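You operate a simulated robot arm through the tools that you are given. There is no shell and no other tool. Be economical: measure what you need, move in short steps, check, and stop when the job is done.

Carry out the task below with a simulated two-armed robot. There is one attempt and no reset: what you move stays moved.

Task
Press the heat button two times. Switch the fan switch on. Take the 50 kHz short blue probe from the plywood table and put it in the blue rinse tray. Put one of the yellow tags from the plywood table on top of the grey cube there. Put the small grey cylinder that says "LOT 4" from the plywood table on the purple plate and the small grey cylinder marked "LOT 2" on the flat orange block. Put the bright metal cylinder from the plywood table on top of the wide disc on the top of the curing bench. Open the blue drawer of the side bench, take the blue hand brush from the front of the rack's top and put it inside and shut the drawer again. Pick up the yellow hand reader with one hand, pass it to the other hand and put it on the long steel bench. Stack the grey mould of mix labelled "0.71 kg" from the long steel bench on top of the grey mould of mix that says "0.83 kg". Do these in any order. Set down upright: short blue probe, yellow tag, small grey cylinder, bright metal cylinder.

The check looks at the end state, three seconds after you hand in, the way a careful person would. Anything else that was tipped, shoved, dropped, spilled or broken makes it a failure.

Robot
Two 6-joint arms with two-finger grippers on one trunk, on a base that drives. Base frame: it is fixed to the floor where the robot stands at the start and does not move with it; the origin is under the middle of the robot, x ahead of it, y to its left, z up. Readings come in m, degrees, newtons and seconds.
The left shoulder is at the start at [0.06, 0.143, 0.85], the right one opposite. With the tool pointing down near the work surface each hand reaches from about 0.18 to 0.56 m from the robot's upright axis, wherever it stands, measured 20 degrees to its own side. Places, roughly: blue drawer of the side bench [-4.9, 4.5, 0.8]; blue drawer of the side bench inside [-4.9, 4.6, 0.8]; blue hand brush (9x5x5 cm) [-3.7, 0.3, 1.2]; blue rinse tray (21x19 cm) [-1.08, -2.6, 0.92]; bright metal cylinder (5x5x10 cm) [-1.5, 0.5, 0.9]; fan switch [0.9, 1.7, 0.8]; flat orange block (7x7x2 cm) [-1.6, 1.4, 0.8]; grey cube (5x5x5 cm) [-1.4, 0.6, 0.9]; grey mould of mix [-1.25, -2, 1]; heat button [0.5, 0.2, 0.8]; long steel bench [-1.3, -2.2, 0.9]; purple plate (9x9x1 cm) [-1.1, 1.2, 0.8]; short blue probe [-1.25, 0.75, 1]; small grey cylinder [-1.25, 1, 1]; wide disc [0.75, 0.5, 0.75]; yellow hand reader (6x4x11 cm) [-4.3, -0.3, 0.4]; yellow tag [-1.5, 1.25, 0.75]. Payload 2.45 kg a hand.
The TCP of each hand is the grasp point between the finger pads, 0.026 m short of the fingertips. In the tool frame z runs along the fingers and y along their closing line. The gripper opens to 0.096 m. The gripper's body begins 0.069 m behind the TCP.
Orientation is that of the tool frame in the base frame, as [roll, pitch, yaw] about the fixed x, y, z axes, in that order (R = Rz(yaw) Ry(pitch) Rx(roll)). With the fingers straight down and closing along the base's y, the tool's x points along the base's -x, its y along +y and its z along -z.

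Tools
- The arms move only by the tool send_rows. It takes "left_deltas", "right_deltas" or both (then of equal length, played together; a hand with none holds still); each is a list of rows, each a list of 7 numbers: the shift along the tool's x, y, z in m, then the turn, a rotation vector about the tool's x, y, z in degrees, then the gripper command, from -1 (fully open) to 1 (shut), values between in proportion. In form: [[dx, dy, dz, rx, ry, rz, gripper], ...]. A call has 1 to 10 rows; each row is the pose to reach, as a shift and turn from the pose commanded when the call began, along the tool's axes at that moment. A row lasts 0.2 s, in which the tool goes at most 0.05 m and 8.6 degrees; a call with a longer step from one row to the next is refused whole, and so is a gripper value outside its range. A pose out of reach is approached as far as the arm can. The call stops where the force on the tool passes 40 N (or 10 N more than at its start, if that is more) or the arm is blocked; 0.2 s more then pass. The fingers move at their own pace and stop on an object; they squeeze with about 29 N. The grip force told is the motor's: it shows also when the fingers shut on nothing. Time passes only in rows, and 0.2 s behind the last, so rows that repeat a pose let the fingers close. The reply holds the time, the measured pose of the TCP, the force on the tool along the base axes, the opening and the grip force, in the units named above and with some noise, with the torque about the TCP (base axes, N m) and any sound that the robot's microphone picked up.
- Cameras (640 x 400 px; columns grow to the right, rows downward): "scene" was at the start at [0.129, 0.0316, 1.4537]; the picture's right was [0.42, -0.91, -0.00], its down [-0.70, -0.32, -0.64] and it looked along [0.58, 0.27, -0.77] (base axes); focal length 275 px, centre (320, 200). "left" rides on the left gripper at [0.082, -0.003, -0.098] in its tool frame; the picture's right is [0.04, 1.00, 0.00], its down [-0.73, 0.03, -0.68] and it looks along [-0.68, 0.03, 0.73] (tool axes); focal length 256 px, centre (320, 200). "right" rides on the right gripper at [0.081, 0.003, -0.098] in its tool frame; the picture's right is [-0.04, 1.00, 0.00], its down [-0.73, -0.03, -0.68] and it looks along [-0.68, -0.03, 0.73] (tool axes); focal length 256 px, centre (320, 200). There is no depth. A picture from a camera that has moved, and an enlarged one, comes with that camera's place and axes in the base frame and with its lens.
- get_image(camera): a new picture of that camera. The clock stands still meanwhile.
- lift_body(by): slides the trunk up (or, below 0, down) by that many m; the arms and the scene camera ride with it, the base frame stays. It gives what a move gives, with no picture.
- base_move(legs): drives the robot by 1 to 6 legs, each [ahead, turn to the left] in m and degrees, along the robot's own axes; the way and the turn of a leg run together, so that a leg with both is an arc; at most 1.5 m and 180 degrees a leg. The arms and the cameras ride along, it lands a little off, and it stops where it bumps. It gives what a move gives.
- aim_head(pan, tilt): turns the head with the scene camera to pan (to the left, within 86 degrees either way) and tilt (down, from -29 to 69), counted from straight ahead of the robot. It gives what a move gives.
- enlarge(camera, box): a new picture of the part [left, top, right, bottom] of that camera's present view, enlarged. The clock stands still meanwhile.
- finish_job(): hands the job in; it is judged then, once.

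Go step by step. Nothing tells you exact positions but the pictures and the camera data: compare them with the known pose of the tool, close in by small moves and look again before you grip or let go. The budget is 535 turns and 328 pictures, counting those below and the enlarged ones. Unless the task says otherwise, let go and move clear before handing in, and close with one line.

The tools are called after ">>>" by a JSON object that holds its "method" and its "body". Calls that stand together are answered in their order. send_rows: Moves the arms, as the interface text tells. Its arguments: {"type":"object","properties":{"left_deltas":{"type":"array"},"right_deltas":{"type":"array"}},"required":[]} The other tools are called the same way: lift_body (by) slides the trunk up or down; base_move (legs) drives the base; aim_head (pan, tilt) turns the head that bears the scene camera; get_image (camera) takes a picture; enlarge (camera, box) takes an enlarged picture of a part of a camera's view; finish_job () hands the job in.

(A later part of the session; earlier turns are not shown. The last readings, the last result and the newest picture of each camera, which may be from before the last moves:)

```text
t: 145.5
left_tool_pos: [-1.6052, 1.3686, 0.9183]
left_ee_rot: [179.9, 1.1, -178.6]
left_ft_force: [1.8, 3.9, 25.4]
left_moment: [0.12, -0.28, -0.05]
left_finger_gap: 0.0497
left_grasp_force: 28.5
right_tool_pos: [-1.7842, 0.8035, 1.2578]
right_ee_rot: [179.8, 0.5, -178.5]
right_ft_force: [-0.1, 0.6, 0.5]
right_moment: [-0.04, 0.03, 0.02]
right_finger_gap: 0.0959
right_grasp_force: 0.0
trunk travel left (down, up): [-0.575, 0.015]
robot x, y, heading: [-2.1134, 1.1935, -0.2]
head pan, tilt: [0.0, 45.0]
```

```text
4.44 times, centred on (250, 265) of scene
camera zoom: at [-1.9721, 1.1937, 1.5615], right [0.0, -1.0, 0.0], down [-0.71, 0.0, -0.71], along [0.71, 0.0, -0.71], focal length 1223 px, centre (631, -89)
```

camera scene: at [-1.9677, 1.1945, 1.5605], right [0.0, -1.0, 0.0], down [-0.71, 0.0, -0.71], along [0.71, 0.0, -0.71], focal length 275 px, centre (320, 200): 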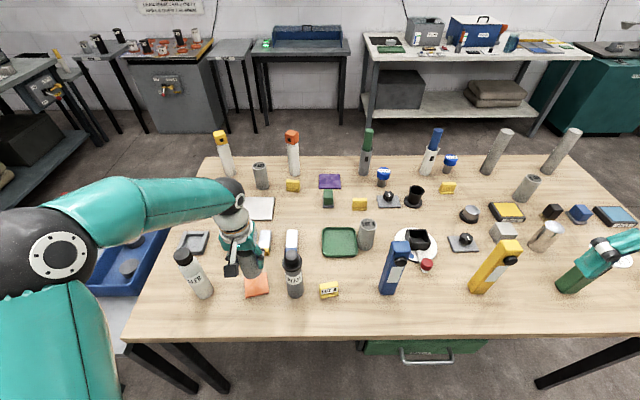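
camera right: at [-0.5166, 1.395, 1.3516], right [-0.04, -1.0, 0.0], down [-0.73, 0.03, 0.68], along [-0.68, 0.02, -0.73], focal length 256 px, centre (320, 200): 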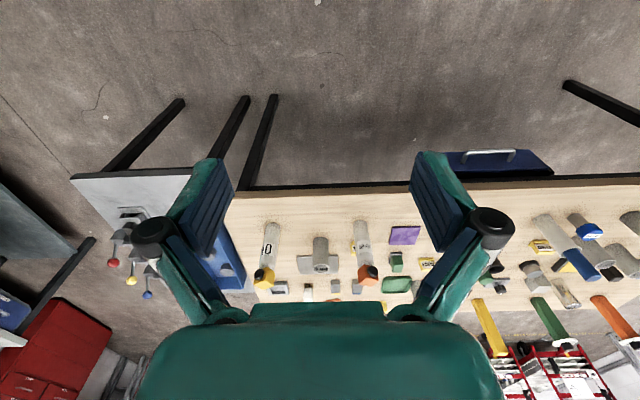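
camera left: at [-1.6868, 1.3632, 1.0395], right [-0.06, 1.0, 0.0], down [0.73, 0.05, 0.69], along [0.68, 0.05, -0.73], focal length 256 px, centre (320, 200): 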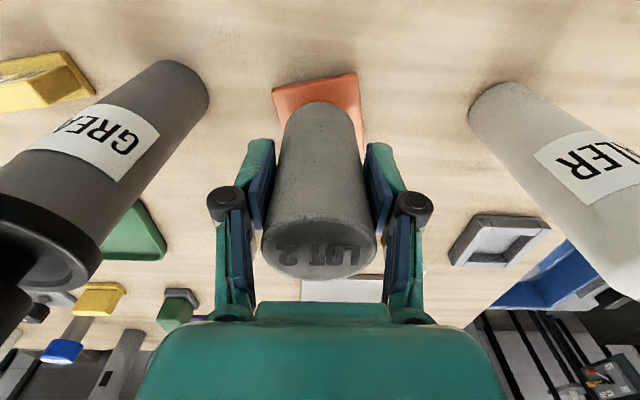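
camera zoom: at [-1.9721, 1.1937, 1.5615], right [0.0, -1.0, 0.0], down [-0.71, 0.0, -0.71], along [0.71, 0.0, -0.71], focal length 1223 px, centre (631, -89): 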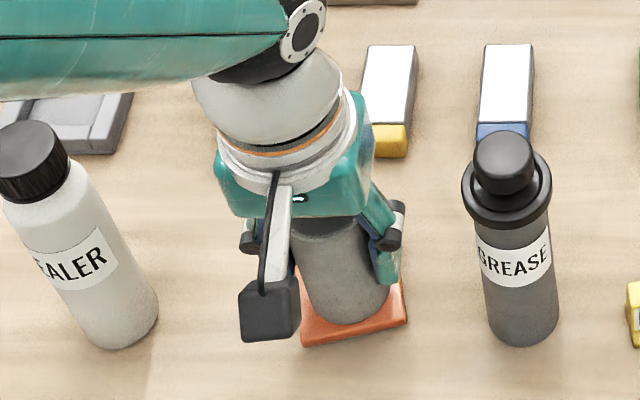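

Contact made. I'll ease off the pressure, open gently and rise.

>>> {"method": "send_rows", "body": {"left_deltas": [[0, 0, -0.004, 0, 0, 0, 1], [0, 0, -0.004, 0, 0, 0, -0.2], [0, 0, -0.004, 0, 0, 0, -0.6], [0, 0, -0.004, 0, 0, 0, -0.7], [0, 0, -0.03, 0, 0, 0, -0.7], [0, 0, -0.07, 0, 0, 0, -0.7], [0, 0, -0.11, 0, 0, 0, -0.7], [0, 0, -0.15, 0, 0, 0, -0.7], [0, 0, -0.2, 0, 0, 0, -0.7], [0, 0, -0.24, 0, 0, 0, -0.7]]}}

>>> {"method": "get_image", "body": {"camera": "left"}}

>>> {"method": "get_image", "body": {"camera": "scene"}}

```text
t: 147.7
left_tool_pos: [-1.6061, 1.3686, 1.1552]
left_ee_rot: [179.9, 0.6, -178.6]
left_ft_force: [0.2, -0.7, 0.0]
left_moment: [0.05, 0.01, -0.01]
left_finger_gap: 0.0815
left_grasp_force: 0.0
right_tool_pos: [-1.7823, 0.803, 1.2568]
right_ee_rot: [179.8, 0.3, -178.4]
right_ft_force: [-1.1, -0.8, 0.6]
right_moment: [0.01, -0.05, 0.0]
right_finger_gap: 0.0962
right_grasp_force: 0.1
trunk travel left (down, up): [-0.575, 0.015]
robot x, y, heading: [-2.1127, 1.1925, -0.2]
head pan, tilt: [0.0, 45.0]
```

```text
268 pictures are left
camera left: at [-1.6893, 1.3624, 1.2517], right [-0.06, 1.0, 0.0], down [0.73, 0.05, 0.69], along [0.69, 0.05, -0.73], focal length 256 px, centre (320, 200)
```

left: 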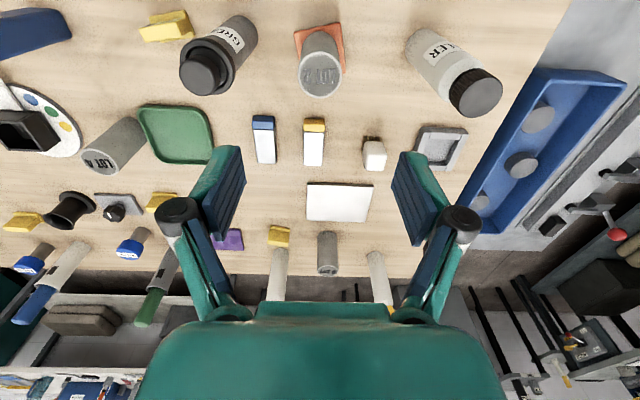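

```text
267 pictures are left
camera scene: at [-1.9696, 1.1939, 1.5607], right [0.0, -1.0, 0.0], down [-0.71, 0.0, -0.71], along [0.71, 0.0, -0.71], focal length 275 px, centre (320, 200)
```

scene: 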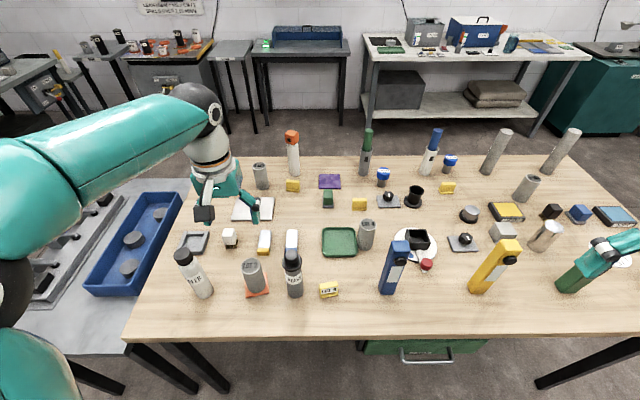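

LOT 2 stands on the orange block. Next is the yellow tag near [-1.604, 1.169], which I'll look at closely for its orientation.

>>> {"method": "enlarge", "body": {"camera": "scene", "box": [280, 240, 380, 310]}}

>>> {"method": "enlarge", "body": {"camera": "scene", "box": [430, 190, 640, 310]}}

>>> {"method": "enlarge", "body": {"camera": "left", "box": [100, 0, 260, 100]}}

```text
5.71 times, centred on (330, 275) of scene
camera zoom: at [-1.9696, 1.1939, 1.5607], right [0.0, -1.0, 0.0], down [-0.71, 0.0, -0.71], along [0.71, 0.0, -0.71], focal length 1573 px, centre (263, -229)
```

zoom: 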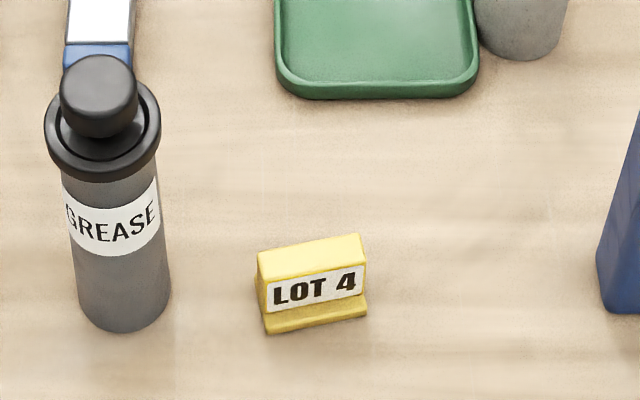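

```text
3.05 times, centred on (535, 250) of scene
camera zoom: at [-1.9696, 1.1939, 1.5607], right [0.0, -1.0, 0.0], down [-0.71, 0.0, -0.71], along [0.71, 0.0, -0.71], focal length 839 px, centre (-335, 48)
```

zoom: 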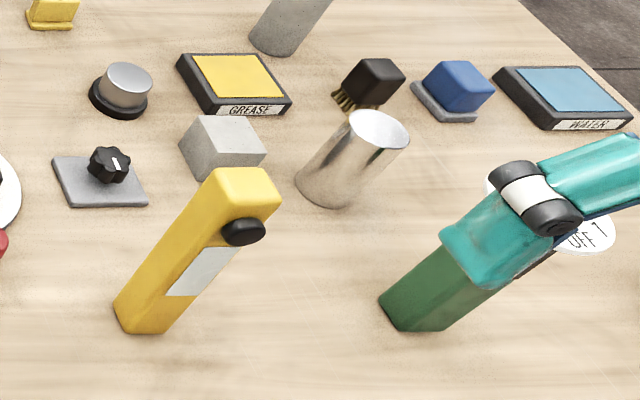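

```text
4.00 times, centred on (180, 50) of left
camera zoom: at [-1.6893, 1.3624, 1.2517], right [-0.06, 1.0, 0.0], down [0.73, 0.05, 0.69], along [0.69, 0.05, -0.73], focal length 1024 px, centre (880, 800)
```

zoom: 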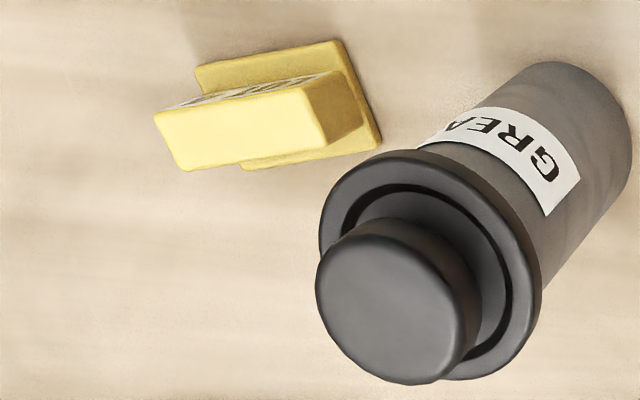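

The tag is a small prism on a foot, about 5 cm long and nearly along y. I'll move the left hand out of the way and bring the right hand above the tag.

>>> {"method": "send_rows", "body": {"left_deltas": [[0.0, 0.02, -0.02, 0, 0, 0, -1], [0.015, 0.045, -0.04, 0, 0, 0, -1], [0.03, 0.07, -0.06, 0, 0, 0, -1], [0.045, 0.09, -0.07, 0, 0, 0, -1], [0.06, 0.11, -0.08, 0, 0, 0, -1], [0.075, 0.13, -0.08, 0, 0, 0, -1], [0.09, 0.15, -0.08, 0, 0, 0, -1], [0.105, 0.17, -0.08, 0, 0, 0, -1], [0.12, 0.19, -0.08, 0, 0, 0, -1], [0.135, 0.2, -0.08, 0, 0, 0, -1]], "right_deltas": [[-0.01, 0.03, 0, 0, 0, 0, -1], [-0.025, 0.065, 0, 0, 0, 0, -1], [-0.04, 0.105, 0, 0, 0, 0, -1], [-0.06, 0.145, 0, 0, 0, 0, -1], [-0.08, 0.185, 0, 0, 0, 0, -1], [-0.1, 0.225, 0, 0, 0, 0, -1], [-0.12, 0.265, 0.02, 0, 0, 0, -1], [-0.14, 0.3, 0.04, 0, 0, 0, -1], [-0.165, 0.33, 0.06, 0, 0, 0, -1], [-0.1875, 0.36, 0.08, 0, 0, 0, -1]]}}

>>> {"method": "get_image", "body": {"camera": "right"}}

```text
t: 149.9
left_tool_pos: [-1.7471, 1.5654, 1.2344]
left_ee_rot: [179.9, 0.3, -178.6]
left_ft_force: [-0.2, -0.2, 0.6]
left_moment: [-0.02, 0.01, -0.02]
left_finger_gap: 0.0963
left_grasp_force: 0.1
right_tool_pos: [-1.6047, 1.1711, 1.1794]
right_ee_rot: [179.9, 0.1, -178.5]
right_ft_force: [-0.6, 0.5, -0.7]
right_moment: [-0.05, 0.02, 0.0]
right_finger_gap: 0.0958
right_grasp_force: 0.2
trunk travel left (down, up): [-0.575, 0.015]
robot x, y, heading: [-2.1086, 1.1937, -0.1]
head pan, tilt: [0.0, 45.0]
```

```text
263 pictures are left
camera right: at [-1.6865, 1.1712, 1.2777], right [0.01, 1.0, 0.0], down [0.73, -0.01, 0.68], along [0.68, -0.01, -0.73], focal length 256 px, centre (320, 200)
```

right: 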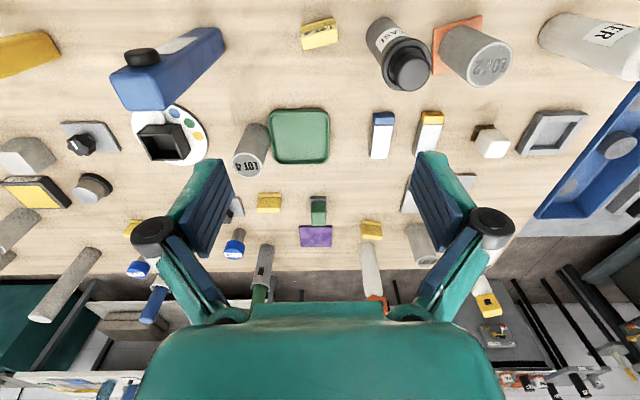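

The tag sits right below. I'll rotate 10° to match it and descend partway.

>>> {"method": "send_rows", "body": {"right_deltas": [[0, 0, 0.04, 0, 0, -5, -1], [0, 0, 0.08, 0, 0, -10, -1], [0, 0, 0.12, 0, 0, -10, -1], [0, 0, 0.16, 0, 0, -10, -1], [0.003, 0, 0.2, 0, 0, -10, -1], [0.003, 0, 0.23, 0, 0, -10, -1]]}}

>>> {"method": "get_image", "body": {"camera": "right"}}

```text
t: 151.3
left_tool_pos: [-1.746, 1.5646, 1.2342]
left_ee_rot: [180.0, 0.4, -178.6]
left_ft_force: [-0.8, 0.2, 0.4]
left_moment: [-0.02, -0.03, 0.01]
left_finger_gap: 0.0959
left_grasp_force: 0.1
right_tool_pos: [-1.6064, 1.1687, 0.9478]
right_ee_rot: [179.8, 0.2, -168.5]
right_ft_force: [-0.1, -0.1, -0.1]
right_moment: [0.01, 0.03, -0.03]
right_finger_gap: 0.0961
right_grasp_force: 0.2
trunk travel left (down, up): [-0.575, 0.015]
robot x, y, heading: [-2.1098, 1.1938, -0.2]
head pan, tilt: [0.0, 45.0]
```

```text
262 pictures are left
camera right: at [-1.6869, 1.1539, 1.0473], right [-0.16, 0.99, 0.0], down [0.72, 0.12, 0.68], along [0.67, 0.11, -0.73], focal length 256 px, centre (320, 200)
```

right: 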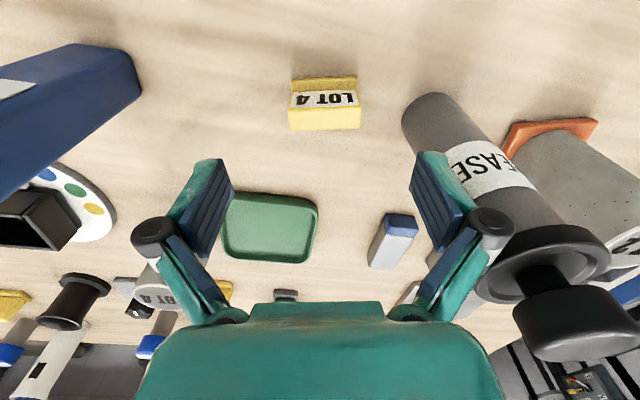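

Aligned well. I'll narrow the opening a little because of the nearby grease bottle, descend and grip.

>>> {"method": "send_rows", "body": {"right_deltas": [[0, 0, 0.0, 0, 0, 0, -0.5], [0, 0, 0.02, 0, 0, 0, -0.5], [0, 0, 0.045, 0, 0, 0, -0.5], [0, 0, 0.065, 0, 0, 0, -0.5], [0, 0, 0.08, 0, 0, 0, -0.5]]}}

>>> {"method": "get_image", "body": {"camera": "right"}}

```text
t: 152.5
left_tool_pos: [-1.7472, 1.5642, 1.2343]
left_ee_rot: [179.8, 0.5, -178.6]
left_ft_force: [0.1, -0.6, 0.8]
left_moment: [-0.01, -0.01, 0.02]
left_finger_gap: 0.0961
left_grasp_force: 0.2
right_tool_pos: [-1.605, 1.1686, 0.8689]
right_ee_rot: [179.9, 0.3, -168.6]
right_ft_force: [-0.4, 0.1, -0.8]
right_moment: [0.0, 0.01, 0.01]
right_finger_gap: 0.0718
right_grasp_force: 0.0
trunk travel left (down, up): [-0.575, 0.015]
robot x, y, heading: [-2.1093, 1.1926, -0.5]
head pan, tilt: [0.0, 45.0]
```

```text
261 pictures are left
camera right: at [-1.6866, 1.1545, 0.9678], right [-0.16, 0.99, 0.0], down [0.72, 0.12, 0.68], along [0.67, 0.11, -0.73], focal length 256 px, centre (320, 200)
```

right: 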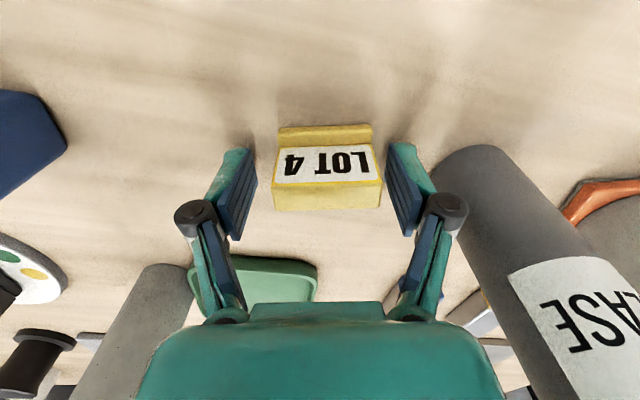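

>>> {"method": "send_rows", "body": {"right_deltas": [[-0.006, 0.002, 0.003, 0, 0, 0, -0.5], [-0.006, 0.002, 0.003, 0, 0, 0, 0.3], [-0.006, 0.002, 0.003, 0, 0, 0, 1], [-0.006, 0.002, 0.003, 0, 0, 0, 1], [-0.006, 0.002, 0.003, 0, 0, 0, 1]]}}

>>> {"method": "get_image", "body": {"camera": "right"}}

```text
t: 153.7
left_tool_pos: [-1.7472, 1.566, 1.2346]
left_ee_rot: [179.9, 0.5, -178.7]
left_ft_force: [0.2, -0.4, 0.2]
left_moment: [0.03, -0.02, 0.0]
left_finger_gap: 0.096
left_grasp_force: 0.0
right_tool_pos: [-1.5999, 1.1722, 0.8663]
right_ee_rot: [179.8, 0.3, -168.6]
right_ft_force: [0.0, 0.4, 0.1]
right_moment: [-0.01, 0.0, -0.02]
right_finger_gap: 0.0488
right_grasp_force: 28.7
trunk travel left (down, up): [-0.575, 0.015]
robot x, y, heading: [-2.11, 1.1941, 0.0]
head pan, tilt: [0.0, 45.0]
```

```text
260 pictures are left
camera right: at [-1.6809, 1.1583, 0.9648], right [-0.16, 0.99, 0.0], down [0.72, 0.12, 0.68], along [0.67, 0.11, -0.73], focal length 256 px, centre (320, 200)
```

right: 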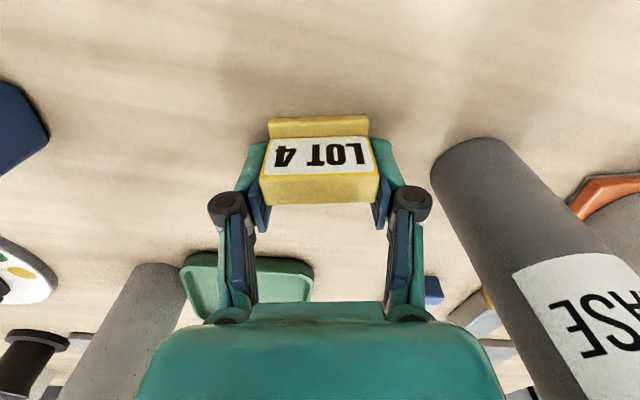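

Tag is gripped. Lifting straight up, then drawing the hand back.

>>> {"method": "send_rows", "body": {"right_deltas": [[0, 0, -0.02, 0, 0, 0, 1], [0, 0, -0.06, 0, 0, 0, 1], [0, 0, -0.11, 0, 0, 0, 1], [0, 0, -0.16, 0, 0, 0, 1], [0, 0, -0.21, 0, 0, 0, 1], [0, 0, -0.26, 0, 0, 0, 1], [0, 0, -0.31, 0, 0, 0, 1], [0.03, -0.02, -0.33, 0, 0, 5, 1], [0.07, -0.05, -0.33, 0, 0, 10, 1], [0.11, -0.08, -0.33, 0, 0, 10, 1]]}}

>>> {"method": "send_rows", "body": {"right_deltas": [[0.04, -0.02, 0, 0, 0, 0, 1], [0.08, -0.04, 0, 0, 0, 0, 1], [0.1, -0.08, 0, 0, 0, 0, 1], [0.1, -0.12, 0, 0, 0, 0, 1]]}}

>>> {"method": "get_image", "body": {"camera": "right"}}

```text
t: 155.9
left_tool_pos: [-1.7495, 1.5643, 1.2346]
left_ee_rot: [179.7, 0.7, -178.6]
left_ft_force: [-0.1, 0.4, 0.2]
left_moment: [0.01, -0.02, -0.03]
left_finger_gap: 0.096
left_grasp_force: 0.0
right_tool_pos: [-1.696, 1.0709, 1.197]
right_ee_rot: [179.8, 0.5, -178.5]
right_ft_force: [1.0, -0.4, 0.3]
right_moment: [0.01, -0.02, 0.01]
right_finger_gap: 0.049
right_grasp_force: 28.7
trunk travel left (down, up): [-0.575, 0.015]
robot x, y, heading: [-2.1101, 1.1959, -0.0]
head pan, tilt: [0.0, 45.0]
```

```text
t: 156.9
left_tool_pos: [-1.7483, 1.5644, 1.2344]
left_ee_rot: [179.9, 0.5, -178.7]
left_ft_force: [-0.1, -0.5, 0.7]
left_moment: [-0.01, 0.01, -0.01]
left_finger_gap: 0.096
left_grasp_force: 0.0
right_tool_pos: [-1.7917, 0.9471, 1.1944]
right_ee_rot: [179.9, 0.2, -178.5]
right_ft_force: [0.1, 0.1, -0.3]
right_moment: [0.05, -0.02, 0.0]
right_finger_gap: 0.0488
right_grasp_force: 29.1
trunk travel left (down, up): [-0.575, 0.015]
robot x, y, heading: [-2.1115, 1.1929, -0.0]
head pan, tilt: [0.0, 45.0]
```

```text
259 pictures are left
camera right: at [-1.8728, 0.948, 1.293], right [0.01, 1.0, 0.0], down [0.73, -0.01, 0.68], along [0.68, -0.01, -0.73], focal length 256 px, centre (320, 200)
```

right: 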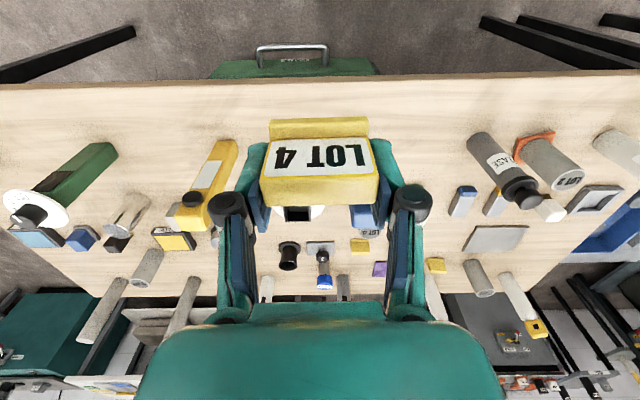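

Now I'll shift the robot sideways to y≈0.78, where the cube, bright cylinder and LOT 4 are all within reach.

>>> {"method": "base_move", "body": {"legs": [[-0.25, 0], [0, -45], [0, -40], [0.41, 0]]}}

```text
t: 162.9
left_tool_pos: [-1.9341, 0.8916, 1.2353]
left_ee_rot: [179.7, 0.5, 100.6]
left_ft_force: [-0.7, 0.1, 0.0]
left_moment: [0.04, -0.03, 0.03]
left_finger_gap: 0.096
left_grasp_force: 0.1
right_tool_pos: [-2.55, 0.8358, 1.1943]
right_ee_rot: [179.8, 0.1, 100.8]
right_ft_force: [-0.7, 0.8, 0.9]
right_moment: [0.02, -0.01, 0.0]
right_finger_gap: 0.0489
right_grasp_force: 29.1
trunk travel left (down, up): [-0.575, 0.015]
robot x, y, heading: [-2.3189, 1.2034, -81.4]
head pan, tilt: [0.0, 45.0]
stopped in leg 3: the robot was blocked; the commanded pose is now the measured one
```

>>> {"method": "base_move", "body": {"legs": [[0.42, 0], [0, 41], [0, 40]]}}

>>> {"method": "get_image", "body": {"camera": "scene"}}

```text
t: 169.8
left_tool_pos: [-1.8851, 1.1168, 1.2351]
left_ee_rot: [179.9, 0.6, -179.0]
left_ft_force: [-0.7, 2.0, -0.7]
left_moment: [-0.05, -0.05, -0.01]
left_finger_gap: 0.096
left_grasp_force: 0.0
right_tool_pos: [-1.9298, 0.4988, 1.1959]
right_ee_rot: [-180.0, 0.1, -178.7]
right_ft_force: [0.7, 0.3, 0.0]
right_moment: [-0.07, 0.02, 0.0]
right_finger_gap: 0.0489
right_grasp_force: 29.7
trunk travel left (down, up): [-0.575, 0.015]
robot x, y, heading: [-2.2531, 0.7469, -1.3]
head pan, tilt: [0.0, 45.0]
stopped in leg 3: the robot was blocked; the commanded pose is now the measured one
```

```text
258 pictures are left
camera scene: at [-2.1105, 0.7456, 1.5606], right [-0.02, -1.0, 0.0], down [-0.71, 0.01, -0.71], along [0.71, -0.02, -0.71], focal length 275 px, centre (320, 200)
```

scene: 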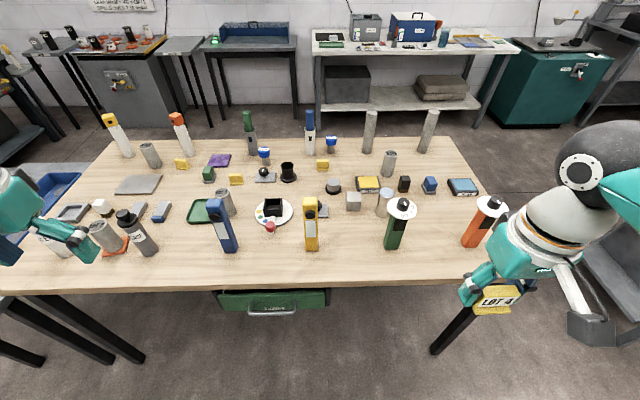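

The base is at y=0.747. Tall bars stand at x≈-1.6 with tops about z=1.06, so hands must come in above them. I'll creep forward to x≈-2.0.

>>> {"method": "base_move", "body": {"legs": [[0.25, 1.3]]}}

>>> {"method": "get_image", "body": {"camera": "right"}}

>>> {"method": "get_image", "body": {"camera": "scene"}}

```text
t: 171.6
left_tool_pos: [-1.6443, 1.1183, 1.236]
left_ee_rot: [180.0, 0.5, -177.8]
left_ft_force: [0.6, 0.2, -0.2]
left_moment: [-0.02, 0.03, -0.05]
left_finger_gap: 0.0962
left_grasp_force: 0.1
right_tool_pos: [-1.6774, 0.5011, 1.1946]
right_ee_rot: [179.9, 0.2, -177.6]
right_ft_force: [0.5, -0.4, -0.3]
right_moment: [-0.03, 0.01, -0.02]
right_finger_gap: 0.0489
right_grasp_force: 29.3
trunk travel left (down, up): [-0.575, 0.015]
robot x, y, heading: [-2.0006, 0.7429, 0.4]
head pan, tilt: [0.0, 45.0]
```

```text
257 pictures are left
camera right: at [-1.759, 0.5007, 1.2946], right [0.0, 1.0, 0.0], down [0.73, 0.0, 0.68], along [0.68, 0.0, -0.73], focal length 256 px, centre (320, 200)
```

right: 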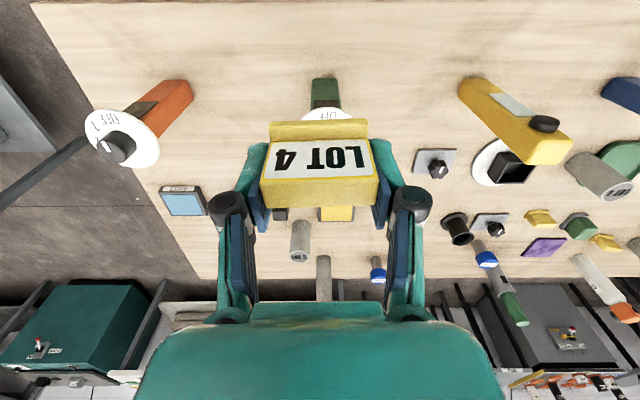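

```text
256 pictures are left
camera scene: at [-1.8625, 0.742, 1.5606], right [0.0, -1.0, 0.0], down [-0.71, 0.0, -0.71], along [0.71, 0.0, -0.71], focal length 275 px, centre (320, 200)
```

scene: 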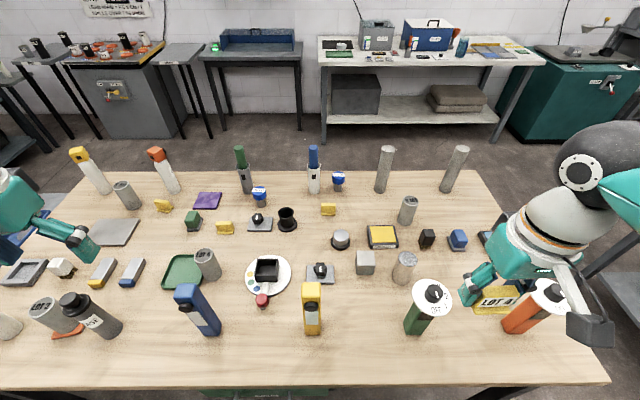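

Cube top centre is about [-1.414, 0.61, 0.883]. I'll carry the tag over it, high at first.

>>> {"method": "send_rows", "body": {"right_deltas": [[-0.03, 0.01, 0, 0, 0, 0, 1], [-0.07, 0.025, 0, 0, 0, 0, 1], [-0.11, 0.04, 0, 0, 0, 0, 1], [-0.15, 0.055, 0, 0, 0, 0, 1], [-0.19, 0.07, 0, 0, 0, 0, 1], [-0.23, 0.085, 0, 0, 0, 0, 1], [-0.269, 0.098, 0.0, 0, 0, 0, 1], [-0.269, 0.098, 0.04, 0, 0, 0, 1], [-0.269, 0.098, 0.09, 0, 0, 0, 1], [-0.269, 0.098, 0.13, 0, 0, 0, 1]]}}

>>> {"method": "get_image", "body": {"camera": "scene"}}

>>> {"method": "get_image", "body": {"camera": "right"}}

```text
t: 173.8
left_tool_pos: [-1.6445, 1.1178, 1.2368]
left_ee_rot: [179.9, 0.6, -177.8]
left_ft_force: [0.4, -0.1, 0.7]
left_moment: [0.0, -0.01, 0.0]
left_finger_gap: 0.0962
left_grasp_force: 0.2
right_tool_pos: [-1.4154, 0.6128, 1.0661]
right_ee_rot: [179.8, 0.4, -177.6]
right_ft_force: [0.3, -0.9, 0.4]
right_moment: [-0.03, -0.04, 0.01]
right_finger_gap: 0.0486
right_grasp_force: 28.8
trunk travel left (down, up): [-0.575, 0.015]
robot x, y, heading: [-2.0032, 0.7431, 0.2]
head pan, tilt: [0.0, 45.0]
```

```text
255 pictures are left
camera scene: at [-1.8633, 0.7413, 1.5607], right [0.0, -1.0, 0.0], down [-0.71, 0.0, -0.71], along [0.71, 0.0, -0.71], focal length 275 px, centre (320, 200)
```

scene: 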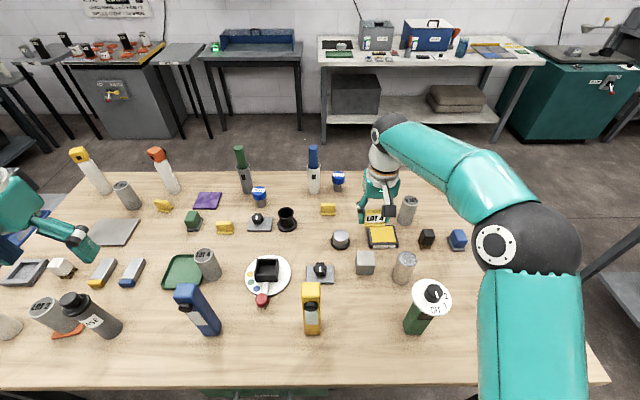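

```text
254 pictures are left
camera right: at [-1.497, 0.6109, 1.1655], right [0.0, 1.0, 0.0], down [0.73, 0.0, 0.68], along [0.68, 0.0, -0.73], focal length 256 px, centre (320, 200)
```

right: 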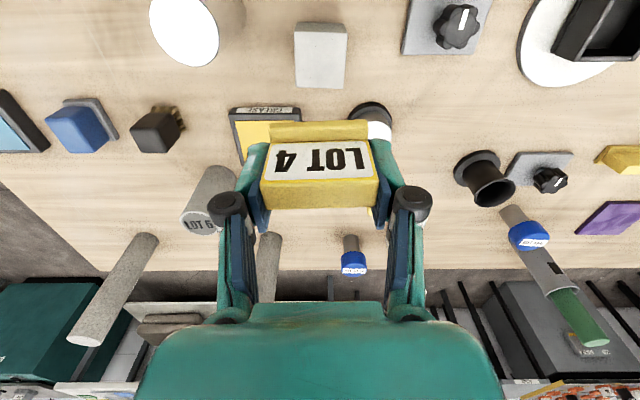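

Reach is good and the cube lies straight below. Lowering to just above it.

>>> {"method": "send_rows", "body": {"right_deltas": [[-0.003, -0.001, 0.04, 0, 0, 0, 1], [-0.003, -0.001, 0.08, 0, 0, 0, 1], [-0.003, -0.001, 0.115, 0, 0, 0, 1], [-0.003, -0.001, 0.13, 0, 0, 0, 1]]}}

>>> {"method": "enlarge", "body": {"camera": "scene", "box": [320, 200, 440, 290]}}

>>> {"method": "get_image", "body": {"camera": "right"}}

```text
t: 174.8
left_tool_pos: [-1.6443, 1.1192, 1.2356]
left_ee_rot: [179.9, 0.5, -177.8]
left_ft_force: [-0.7, -0.4, -0.4]
left_moment: [0.0, 0.01, 0.0]
left_finger_gap: 0.0961
left_grasp_force: 0.0
right_tool_pos: [-1.4087, 0.6088, 0.9374]
right_ee_rot: [179.9, 0.3, -177.6]
right_ft_force: [0.8, 0.8, -0.2]
right_moment: [0.01, -0.01, 0.0]
right_finger_gap: 0.0486
right_grasp_force: 29.5
trunk travel left (down, up): [-0.575, 0.015]
robot x, y, heading: [-1.9998, 0.7435, 0.1]
head pan, tilt: [0.0, 45.0]
```

```text
4.44 times, centred on (380, 245) of scene
camera zoom: at [-1.8633, 0.7421, 1.5607], right [0.0, -1.0, 0.0], down [-0.71, 0.0, -0.71], along [0.71, 0.0, -0.71], focal length 1223 px, centre (53, 0)
```

zoom: 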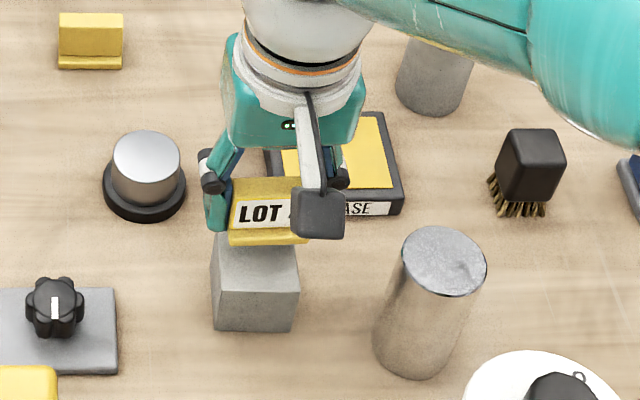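

```text
252 pictures are left
camera right: at [-1.4908, 0.6088, 1.0368], right [0.0, 1.0, 0.0], down [0.73, 0.0, 0.68], along [0.68, 0.0, -0.73], focal length 256 px, centre (320, 200)
```

right: 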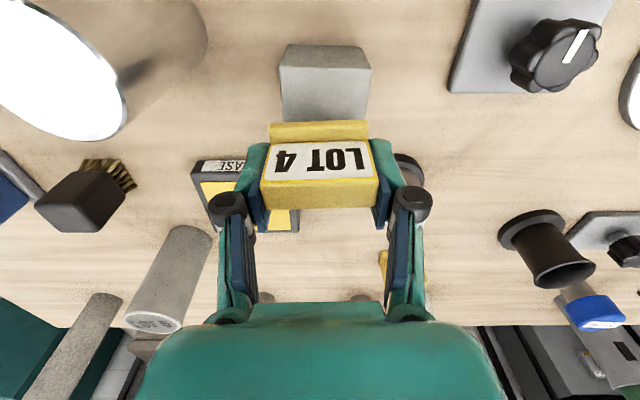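

The cube's centre is about 12 mm nearer the robot than the tag now. I'll correct that and lower until contact.

>>> {"method": "send_rows", "body": {"right_deltas": [[0.012, 0.002, 0.0, 0, 0, 0, 1], [0.012, 0.002, 0.008, 0, 0, 0, 1], [0.012, 0.002, 0.012, 0, 0, 0, 1], [0.012, 0.002, 0.016, 0, 0, 0, 1]]}}

>>> {"method": "enlarge", "body": {"camera": "scene", "box": [320, 200, 440, 290]}}

>>> {"method": "enlarge", "body": {"camera": "right", "box": [240, 30, 400, 230]}}

```text
t: 175.8
left_tool_pos: [-1.6436, 1.1194, 1.2362]
left_ee_rot: [179.8, 0.6, -177.8]
left_ft_force: [0.7, 0.2, 0.4]
left_moment: [-0.01, 0.0, -0.01]
left_finger_gap: 0.096
left_grasp_force: 0.1
right_tool_pos: [-1.4204, 0.6115, 0.9217]
right_ee_rot: [179.9, 0.2, -177.5]
right_ft_force: [0.0, 0.8, 0.2]
right_moment: [0.02, -0.03, 0.01]
right_finger_gap: 0.0486
right_grasp_force: 29.2
trunk travel left (down, up): [-0.575, 0.015]
robot x, y, heading: [-2.007, 0.7446, -0.1]
head pan, tilt: [0.0, 45.0]
```

```text
4.44 times, centred on (380, 245) of scene
camera zoom: at [-1.8628, 0.7419, 1.5606], right [0.0, -1.0, 0.0], down [-0.71, 0.0, -0.71], along [0.71, 0.0, -0.71], focal length 1223 px, centre (53, 0)
```

zoom: 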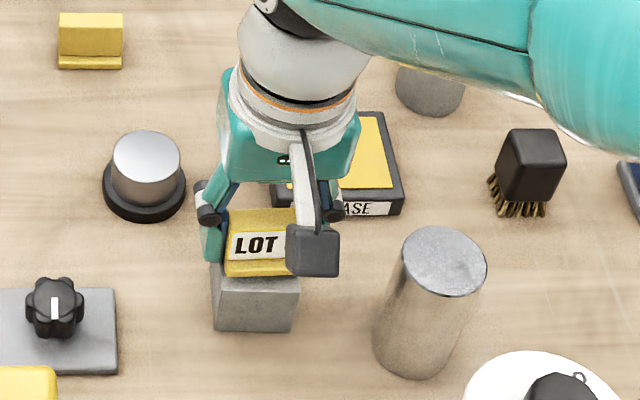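

```text
2.00 times, centred on (320, 130) of right
camera zoom: at [-1.5025, 0.6108, 1.0208], right [0.0, 1.0, 0.0], down [0.73, 0.0, 0.68], along [0.68, 0.0, -0.73], focal length 512 px, centre (320, 340)
```

zoom: 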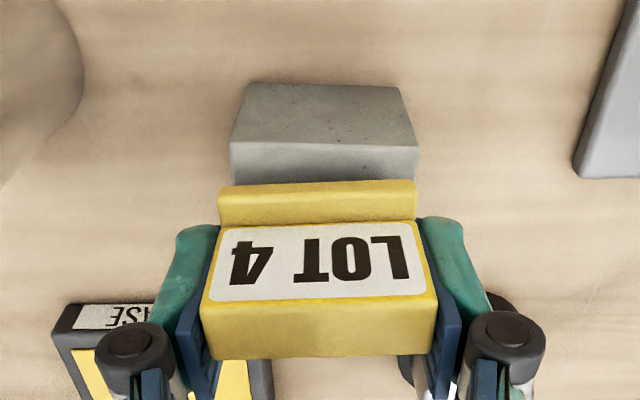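

>>> {"method": "send_rows", "body": {"right_deltas": [[0, 0, 0.002, 0, 0, 0, 1], [0, 0, 0.004, 0, 0, 0, 1], [0, 0, 0.006, 0, 0, 0, 1]]}}

>>> {"method": "enlarge", "body": {"camera": "scene", "box": [320, 200, 440, 290]}}

```text
t: 176.6
left_tool_pos: [-1.6447, 1.118, 1.2375]
left_ee_rot: [180.0, 0.6, -177.8]
left_ft_force: [0.3, 0.3, 0.1]
left_moment: [0.0, -0.01, 0.03]
left_finger_gap: 0.0958
left_grasp_force: 0.0
right_tool_pos: [-1.4209, 0.6122, 0.9163]
right_ee_rot: [180.0, 0.3, -177.5]
right_ft_force: [-0.1, 0.4, 0.5]
right_moment: [0.03, 0.01, 0.02]
right_finger_gap: 0.0488
right_grasp_force: 29.0
trunk travel left (down, up): [-0.575, 0.015]
robot x, y, heading: [-2.0081, 0.7443, 0.2]
head pan, tilt: [0.0, 45.0]
```

```text
4.44 times, centred on (380, 245) of scene
camera zoom: at [-1.863, 0.7419, 1.5607], right [0.0, -1.0, 0.0], down [-0.71, 0.0, -0.71], along [0.71, 0.0, -0.71], focal length 1223 px, centre (53, 0)
```

zoom: 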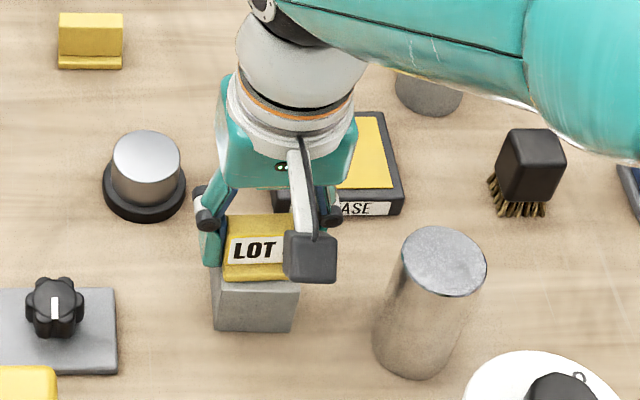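

>>> {"method": "send_rows", "body": {"right_deltas": [[0, 0, 0.002, 0, 0, 0, 1], [0, 0, 0.004, 0, 0, 0, 1]]}}

```text
t: 177.2
left_tool_pos: [-1.6443, 1.1189, 1.2367]
left_ee_rot: [179.9, 0.7, -177.8]
left_ft_force: [0.0, 0.2, 0.0]
left_moment: [0.01, -0.02, 0.02]
left_finger_gap: 0.0958
left_grasp_force: 0.0
right_tool_pos: [-1.4204, 0.6126, 0.9149]
right_ee_rot: [180.0, 0.6, -177.6]
right_ft_force: [-0.5, -1.6, 16.3]
right_moment: [0.17, 0.15, 0.0]
right_finger_gap: 0.0491
right_grasp_force: 28.9
trunk travel left (down, up): [-0.575, 0.015]
robot x, y, heading: [-2.0036, 0.7452, 0.3]
head pan, tilt: [0.0, 45.0]
```

Contact at 16 N. Releasing and rising.

>>> {"method": "send_rows", "body": {"right_deltas": [[0, 0, -0.002, 0, 0, 0, 0.6], [0, 0, -0.002, 0, 0, 0, -0.2], [0, 0, -0.002, 0, 0, 0, -0.6], [0, 0, -0.002, 0, 0, 0, -0.6], [0, 0, -0.03, 0, 0, 0, -0.6], [0, 0, -0.07, 0, 0, 0, -0.6], [0, 0, -0.11, 0, 0, 0, -0.6], [0, 0, -0.15, 0, 0, 0, -0.6], [0, 0, -0.19, 0, 0, 0, -0.6], [0, 0, -0.22, 0, 0, 0, -0.8]]}}

>>> {"method": "enlarge", "body": {"camera": "scene", "box": [320, 200, 440, 290]}}

>>> {"method": "get_image", "body": {"camera": "right"}}

```text
t: 179.4
left_tool_pos: [-1.6444, 1.1184, 1.2361]
left_ee_rot: [179.9, 0.6, -177.8]
left_ft_force: [-0.3, 0.7, 0.4]
left_moment: [-0.01, -0.01, -0.03]
left_finger_gap: 0.0961
left_grasp_force: 0.1
right_tool_pos: [-1.4236, 0.6121, 1.1332]
right_ee_rot: [179.9, 0.2, -177.5]
right_ft_force: [0.3, 0.3, 0.6]
right_moment: [0.02, -0.03, 0.02]
right_finger_gap: 0.0865
right_grasp_force: 0.0
trunk travel left (down, up): [-0.575, 0.015]
robot x, y, heading: [-2.0033, 0.7451, 0.1]
head pan, tilt: [0.0, 45.0]
```

```text
4.44 times, centred on (380, 245) of scene
camera zoom: at [-1.8633, 0.742, 1.5606], right [0.0, -1.0, 0.0], down [-0.71, 0.0, -0.71], along [0.71, 0.0, -0.71], focal length 1223 px, centre (53, 0)
```

zoom: 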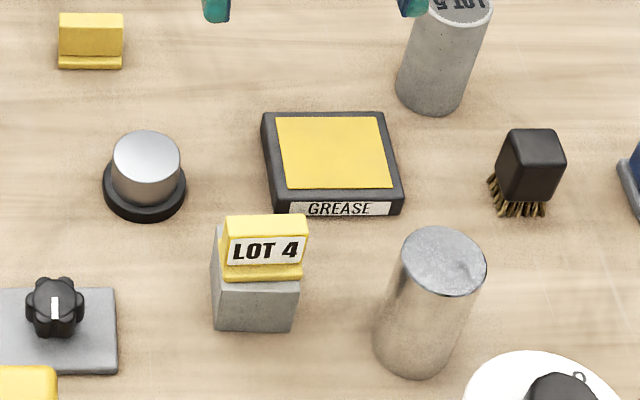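

```text
247 pictures are left
camera right: at [-1.5056, 0.6113, 1.2325], right [0.0, 1.0, 0.0], down [0.73, 0.0, 0.68], along [0.68, 0.0, -0.73], focal length 256 px, centre (320, 200)
```

right: 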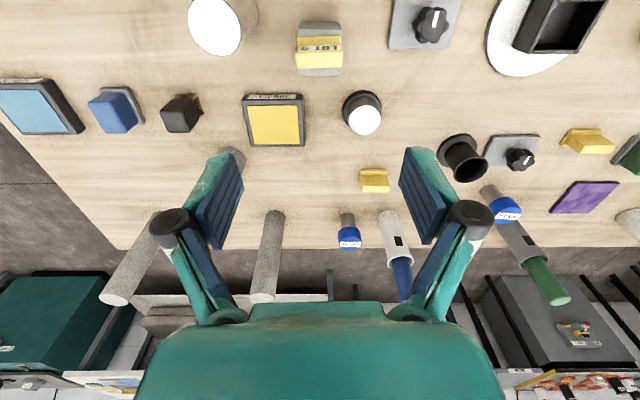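

The tag stands on the cube. The bright cylinder is at about [-1.459, 0.510], top 0.933, behind the green bar with a disc. I'll turn the gripper 42° so its camera keeps clear of that disc.

>>> {"method": "send_rows", "body": {"right_deltas": [[0.0, -0.02, 0, 0, 0, 8.5, -0.6], [0.01, -0.04, 0, 0, 0, 17, -0.6], [0.02, -0.06, 0, 0, 0, 25.5, -0.6], [0.03, -0.08, 0, 0, 0, 34, -0.6], [0.0395, -0.1004, 0, 0, 0, 42.5, -0.6], [0.0395, -0.1004, 0.04, 0, 0, 42.5, -0.6], [0.0395, -0.1004, 0.08, 0, 0, 42.5, -0.6], [0.0395, -0.1004, 0.12, 0, 0, 42.5, -0.6]]}}

>>> {"method": "get_image", "body": {"camera": "right"}}

>>> {"method": "enlarge", "body": {"camera": "scene", "box": [340, 180, 480, 340]}}

```text
t: 181.2
left_tool_pos: [-1.6433, 1.1198, 1.2357]
left_ee_rot: [179.9, 0.5, -177.7]
left_ft_force: [0.5, 0.3, 0.8]
left_moment: [0.01, 0.0, 0.02]
left_finger_gap: 0.0962
left_grasp_force: 0.1
right_tool_pos: [-1.4571, 0.5089, 1.0092]
right_ee_rot: [179.6, 0.1, 139.9]
right_ft_force: [-0.6, 0.3, -0.6]
right_moment: [0.0, 0.03, 0.01]
right_finger_gap: 0.0764
right_grasp_force: 0.0
trunk travel left (down, up): [-0.575, 0.015]
robot x, y, heading: [-2.0052, 0.7419, 0.1]
head pan, tilt: [0.0, 45.0]
```

```text
246 pictures are left
camera right: at [-1.5164, 0.5637, 1.1089], right [0.67, 0.74, 0.0], down [0.54, -0.5, 0.68], along [0.5, -0.46, -0.73], focal length 256 px, centre (320, 200)
```

right: 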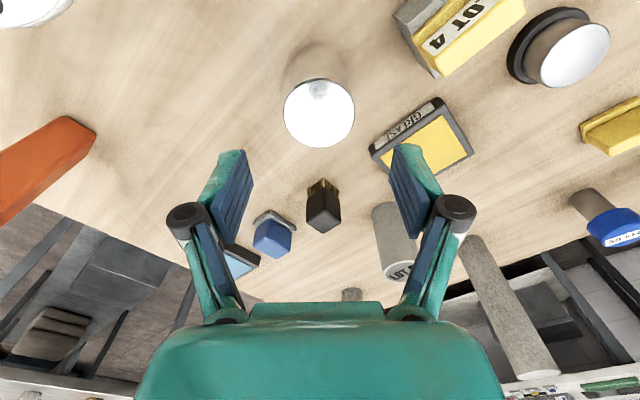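

```text
2.50 times, centred on (410, 260) of scene
camera zoom: at [-1.8621, 0.7419, 1.5606], right [0.0, -1.0, 0.0], down [-0.71, 0.0, -0.71], along [0.71, 0.0, -0.71], focal length 688 px, centre (95, 50)
```

zoom: 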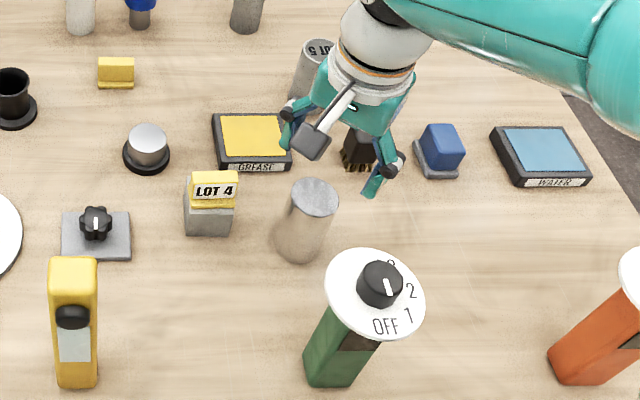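

Well centred over the bright cylinder. Descending to grip.

>>> {"method": "send_rows", "body": {"right_deltas": [[0, 0.001, 0.04, 0, 0, 0, -0.6], [0, 0.001, 0.075, 0, 0, 0, -0.6], [0, 0.001, 0.105, 0, 0, 0, -0.6]]}}

>>> {"method": "get_image", "body": {"camera": "right"}}

```text
t: 182.0
left_tool_pos: [-1.6431, 1.1184, 1.2355]
left_ee_rot: [179.9, 0.5, -177.8]
left_ft_force: [0.6, 0.1, 0.4]
left_moment: [-0.01, -0.03, -0.01]
left_finger_gap: 0.0961
left_grasp_force: 0.1
right_tool_pos: [-1.4554, 0.5108, 0.9036]
right_ee_rot: [179.6, 0.1, 139.8]
right_ft_force: [0.0, 0.9, 0.3]
right_moment: [0.03, 0.01, 0.01]
right_finger_gap: 0.0766
right_grasp_force: 0.1
trunk travel left (down, up): [-0.575, 0.015]
robot x, y, heading: [-2.0026, 0.741, -0.1]
head pan, tilt: [0.0, 45.0]
```

```text
244 pictures are left
camera right: at [-1.5151, 0.5644, 1.003], right [0.67, 0.74, 0.0], down [0.54, -0.5, 0.68], along [0.5, -0.46, -0.73], focal length 256 px, centre (320, 200)
```

right: 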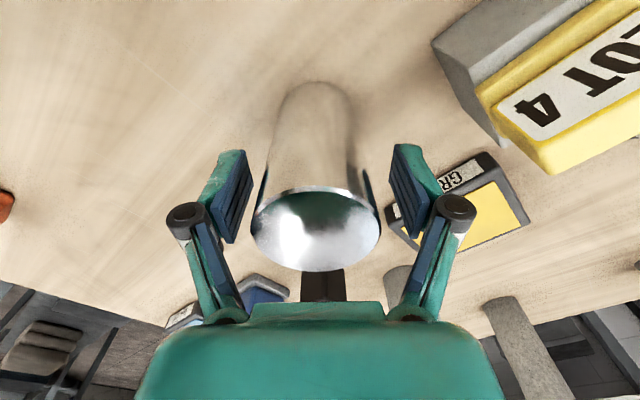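

>>> {"method": "send_rows", "body": {"right_deltas": [[0, 0, 0, 0, 0, 0, 0.3], [0, 0, 0, 0, 0, 0, 1], [0, 0, 0, 0, 0, 0, 1], [0, 0, -0.01, 0, 0, 0, 1], [0, 0, -0.05, 0, 0, 0, 1], [0, 0, -0.1, 0, 0, 0, 1], [0, 0, -0.15, 0, 0, 0, 1], [0, 0, -0.2, 0, 0, 0, 1], [0, 0, -0.25, 0, 0, 0, 1], [0, 0, -0.3, 0, 0, 0, 1]]}}

>>> {"method": "get_image", "body": {"camera": "scene"}}

```text
t: 184.2
left_tool_pos: [-1.6437, 1.1185, 1.2357]
left_ee_rot: [179.9, 0.6, -177.8]
left_ft_force: [-0.4, 0.4, -0.4]
left_moment: [-0.02, 0.01, 0.01]
left_finger_gap: 0.096
left_grasp_force: 0.1
right_tool_pos: [-1.4559, 0.5103, 1.2037]
right_ee_rot: [179.8, 0.0, 140.0]
right_ft_force: [0.3, 0.9, -4.6]
right_moment: [0.0, -0.04, 0.0]
right_finger_gap: 0.0493
right_grasp_force: 29.1
trunk travel left (down, up): [-0.575, 0.015]
robot x, y, heading: [-2.0056, 0.7427, 0.1]
head pan, tilt: [0.0, 45.0]
```

```text
243 pictures are left
camera scene: at [-1.8628, 0.7423, 1.5606], right [0.0, -1.0, 0.0], down [-0.71, 0.0, -0.71], along [0.71, 0.0, -0.71], focal length 275 px, centre (320, 200)
```

scene: 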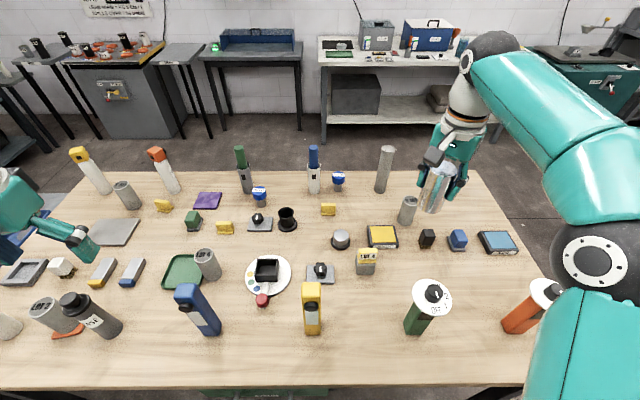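

The bright cylinder is held. LOT 4 is at about [-1.437, 1.053], so the left hand goes over it now.

>>> {"method": "send_rows", "body": {"left_deltas": [[-0.04, -0.015, 0, 0, 0, 0, -0.7], [-0.08, -0.03, 0, 0, 0, 0, -0.7], [-0.12, -0.045, 0, 0, 0, 0, -0.7], [-0.16, -0.06, 0.02, 0, 0, 0, -0.7], [-0.2025, -0.0727, 0.04, 0, 0, 0, -0.7], [-0.2025, -0.0727, 0.08, 0, 0, 0, -0.7], [-0.2025, -0.0727, 0.12, 0, 0, 0, -0.7], [-0.2025, -0.0727, 0.16, 0, 0, 0, -0.7], [-0.2025, -0.0727, 0.2, 0, 0, 0, -0.7]]}}

>>> {"method": "get_image", "body": {"camera": "left"}}

```text
t: 186.2
left_tool_pos: [-1.4358, 1.052, 1.0362]
left_ee_rot: [179.9, 0.5, -177.8]
left_ft_force: [0.2, -0.1, 0.2]
left_moment: [-0.02, 0.02, 0.0]
left_finger_gap: 0.0816
left_grasp_force: 0.0
right_tool_pos: [-1.4536, 0.5102, 1.2046]
right_ee_rot: [179.7, 0.0, 139.8]
right_ft_force: [-0.4, 0.2, -4.5]
right_moment: [-0.01, -0.01, 0.02]
right_finger_gap: 0.0495
right_grasp_force: 28.6
trunk travel left (down, up): [-0.575, 0.015]
robot x, y, heading: [-2.0055, 0.7416, 0.1]
head pan, tilt: [0.0, 45.0]
```

```text
242 pictures are left
camera left: at [-1.5187, 1.0459, 1.1335], right [-0.08, 1.0, 0.0], down [0.73, 0.06, 0.69], along [0.68, 0.06, -0.73], focal length 256 px, centre (320, 200)
```

left: 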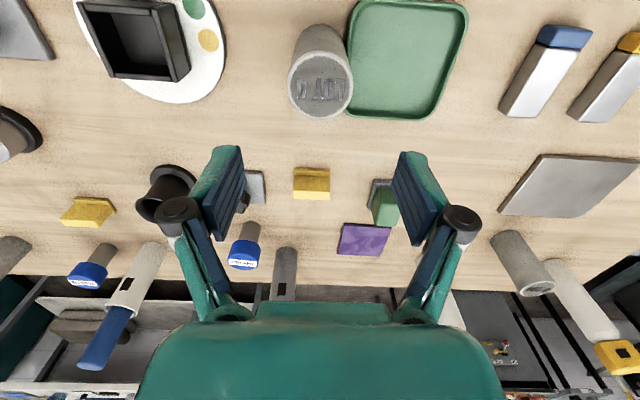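

>>> {"method": "send_rows", "body": {"left_deltas": [[0.013, 0.001, 0.04, 0, 0, 0, -0.7], [0.013, 0.001, 0.07, 0, 0, 0, -0.7]]}}

>>> {"method": "get_image", "body": {"camera": "left"}}

```text
t: 186.8
left_tool_pos: [-1.4467, 1.0553, 0.9669]
left_ee_rot: [179.9, 0.5, -177.7]
left_ft_force: [-0.4, 0.5, 0.4]
left_moment: [-0.01, 0.0, 0.04]
left_finger_gap: 0.0812
left_grasp_force: 0.1
right_tool_pos: [-1.4541, 0.5102, 1.2038]
right_ee_rot: [179.9, 0.0, 139.9]
right_ft_force: [0.7, -0.3, -4.3]
right_moment: [-0.01, 0.0, 0.0]
right_finger_gap: 0.0494
right_grasp_force: 29.1
trunk travel left (down, up): [-0.575, 0.015]
robot x, y, heading: [-2.0034, 0.7416, 0.1]
head pan, tilt: [0.0, 45.0]
```

```text
241 pictures are left
camera left: at [-1.5297, 1.0479, 1.0635], right [-0.08, 1.0, 0.0], down [0.73, 0.06, 0.69], along [0.68, 0.06, -0.73], focal length 256 px, centre (320, 200)
```

left: 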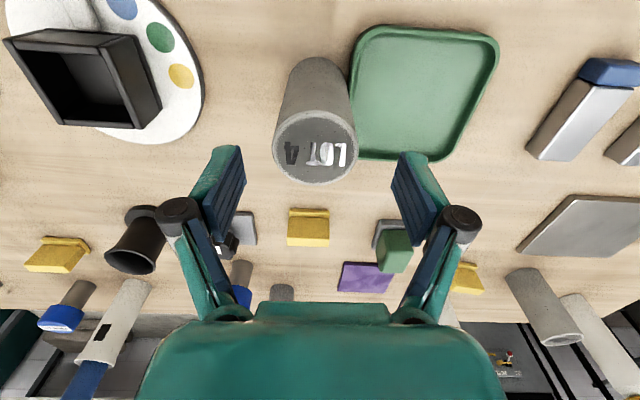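

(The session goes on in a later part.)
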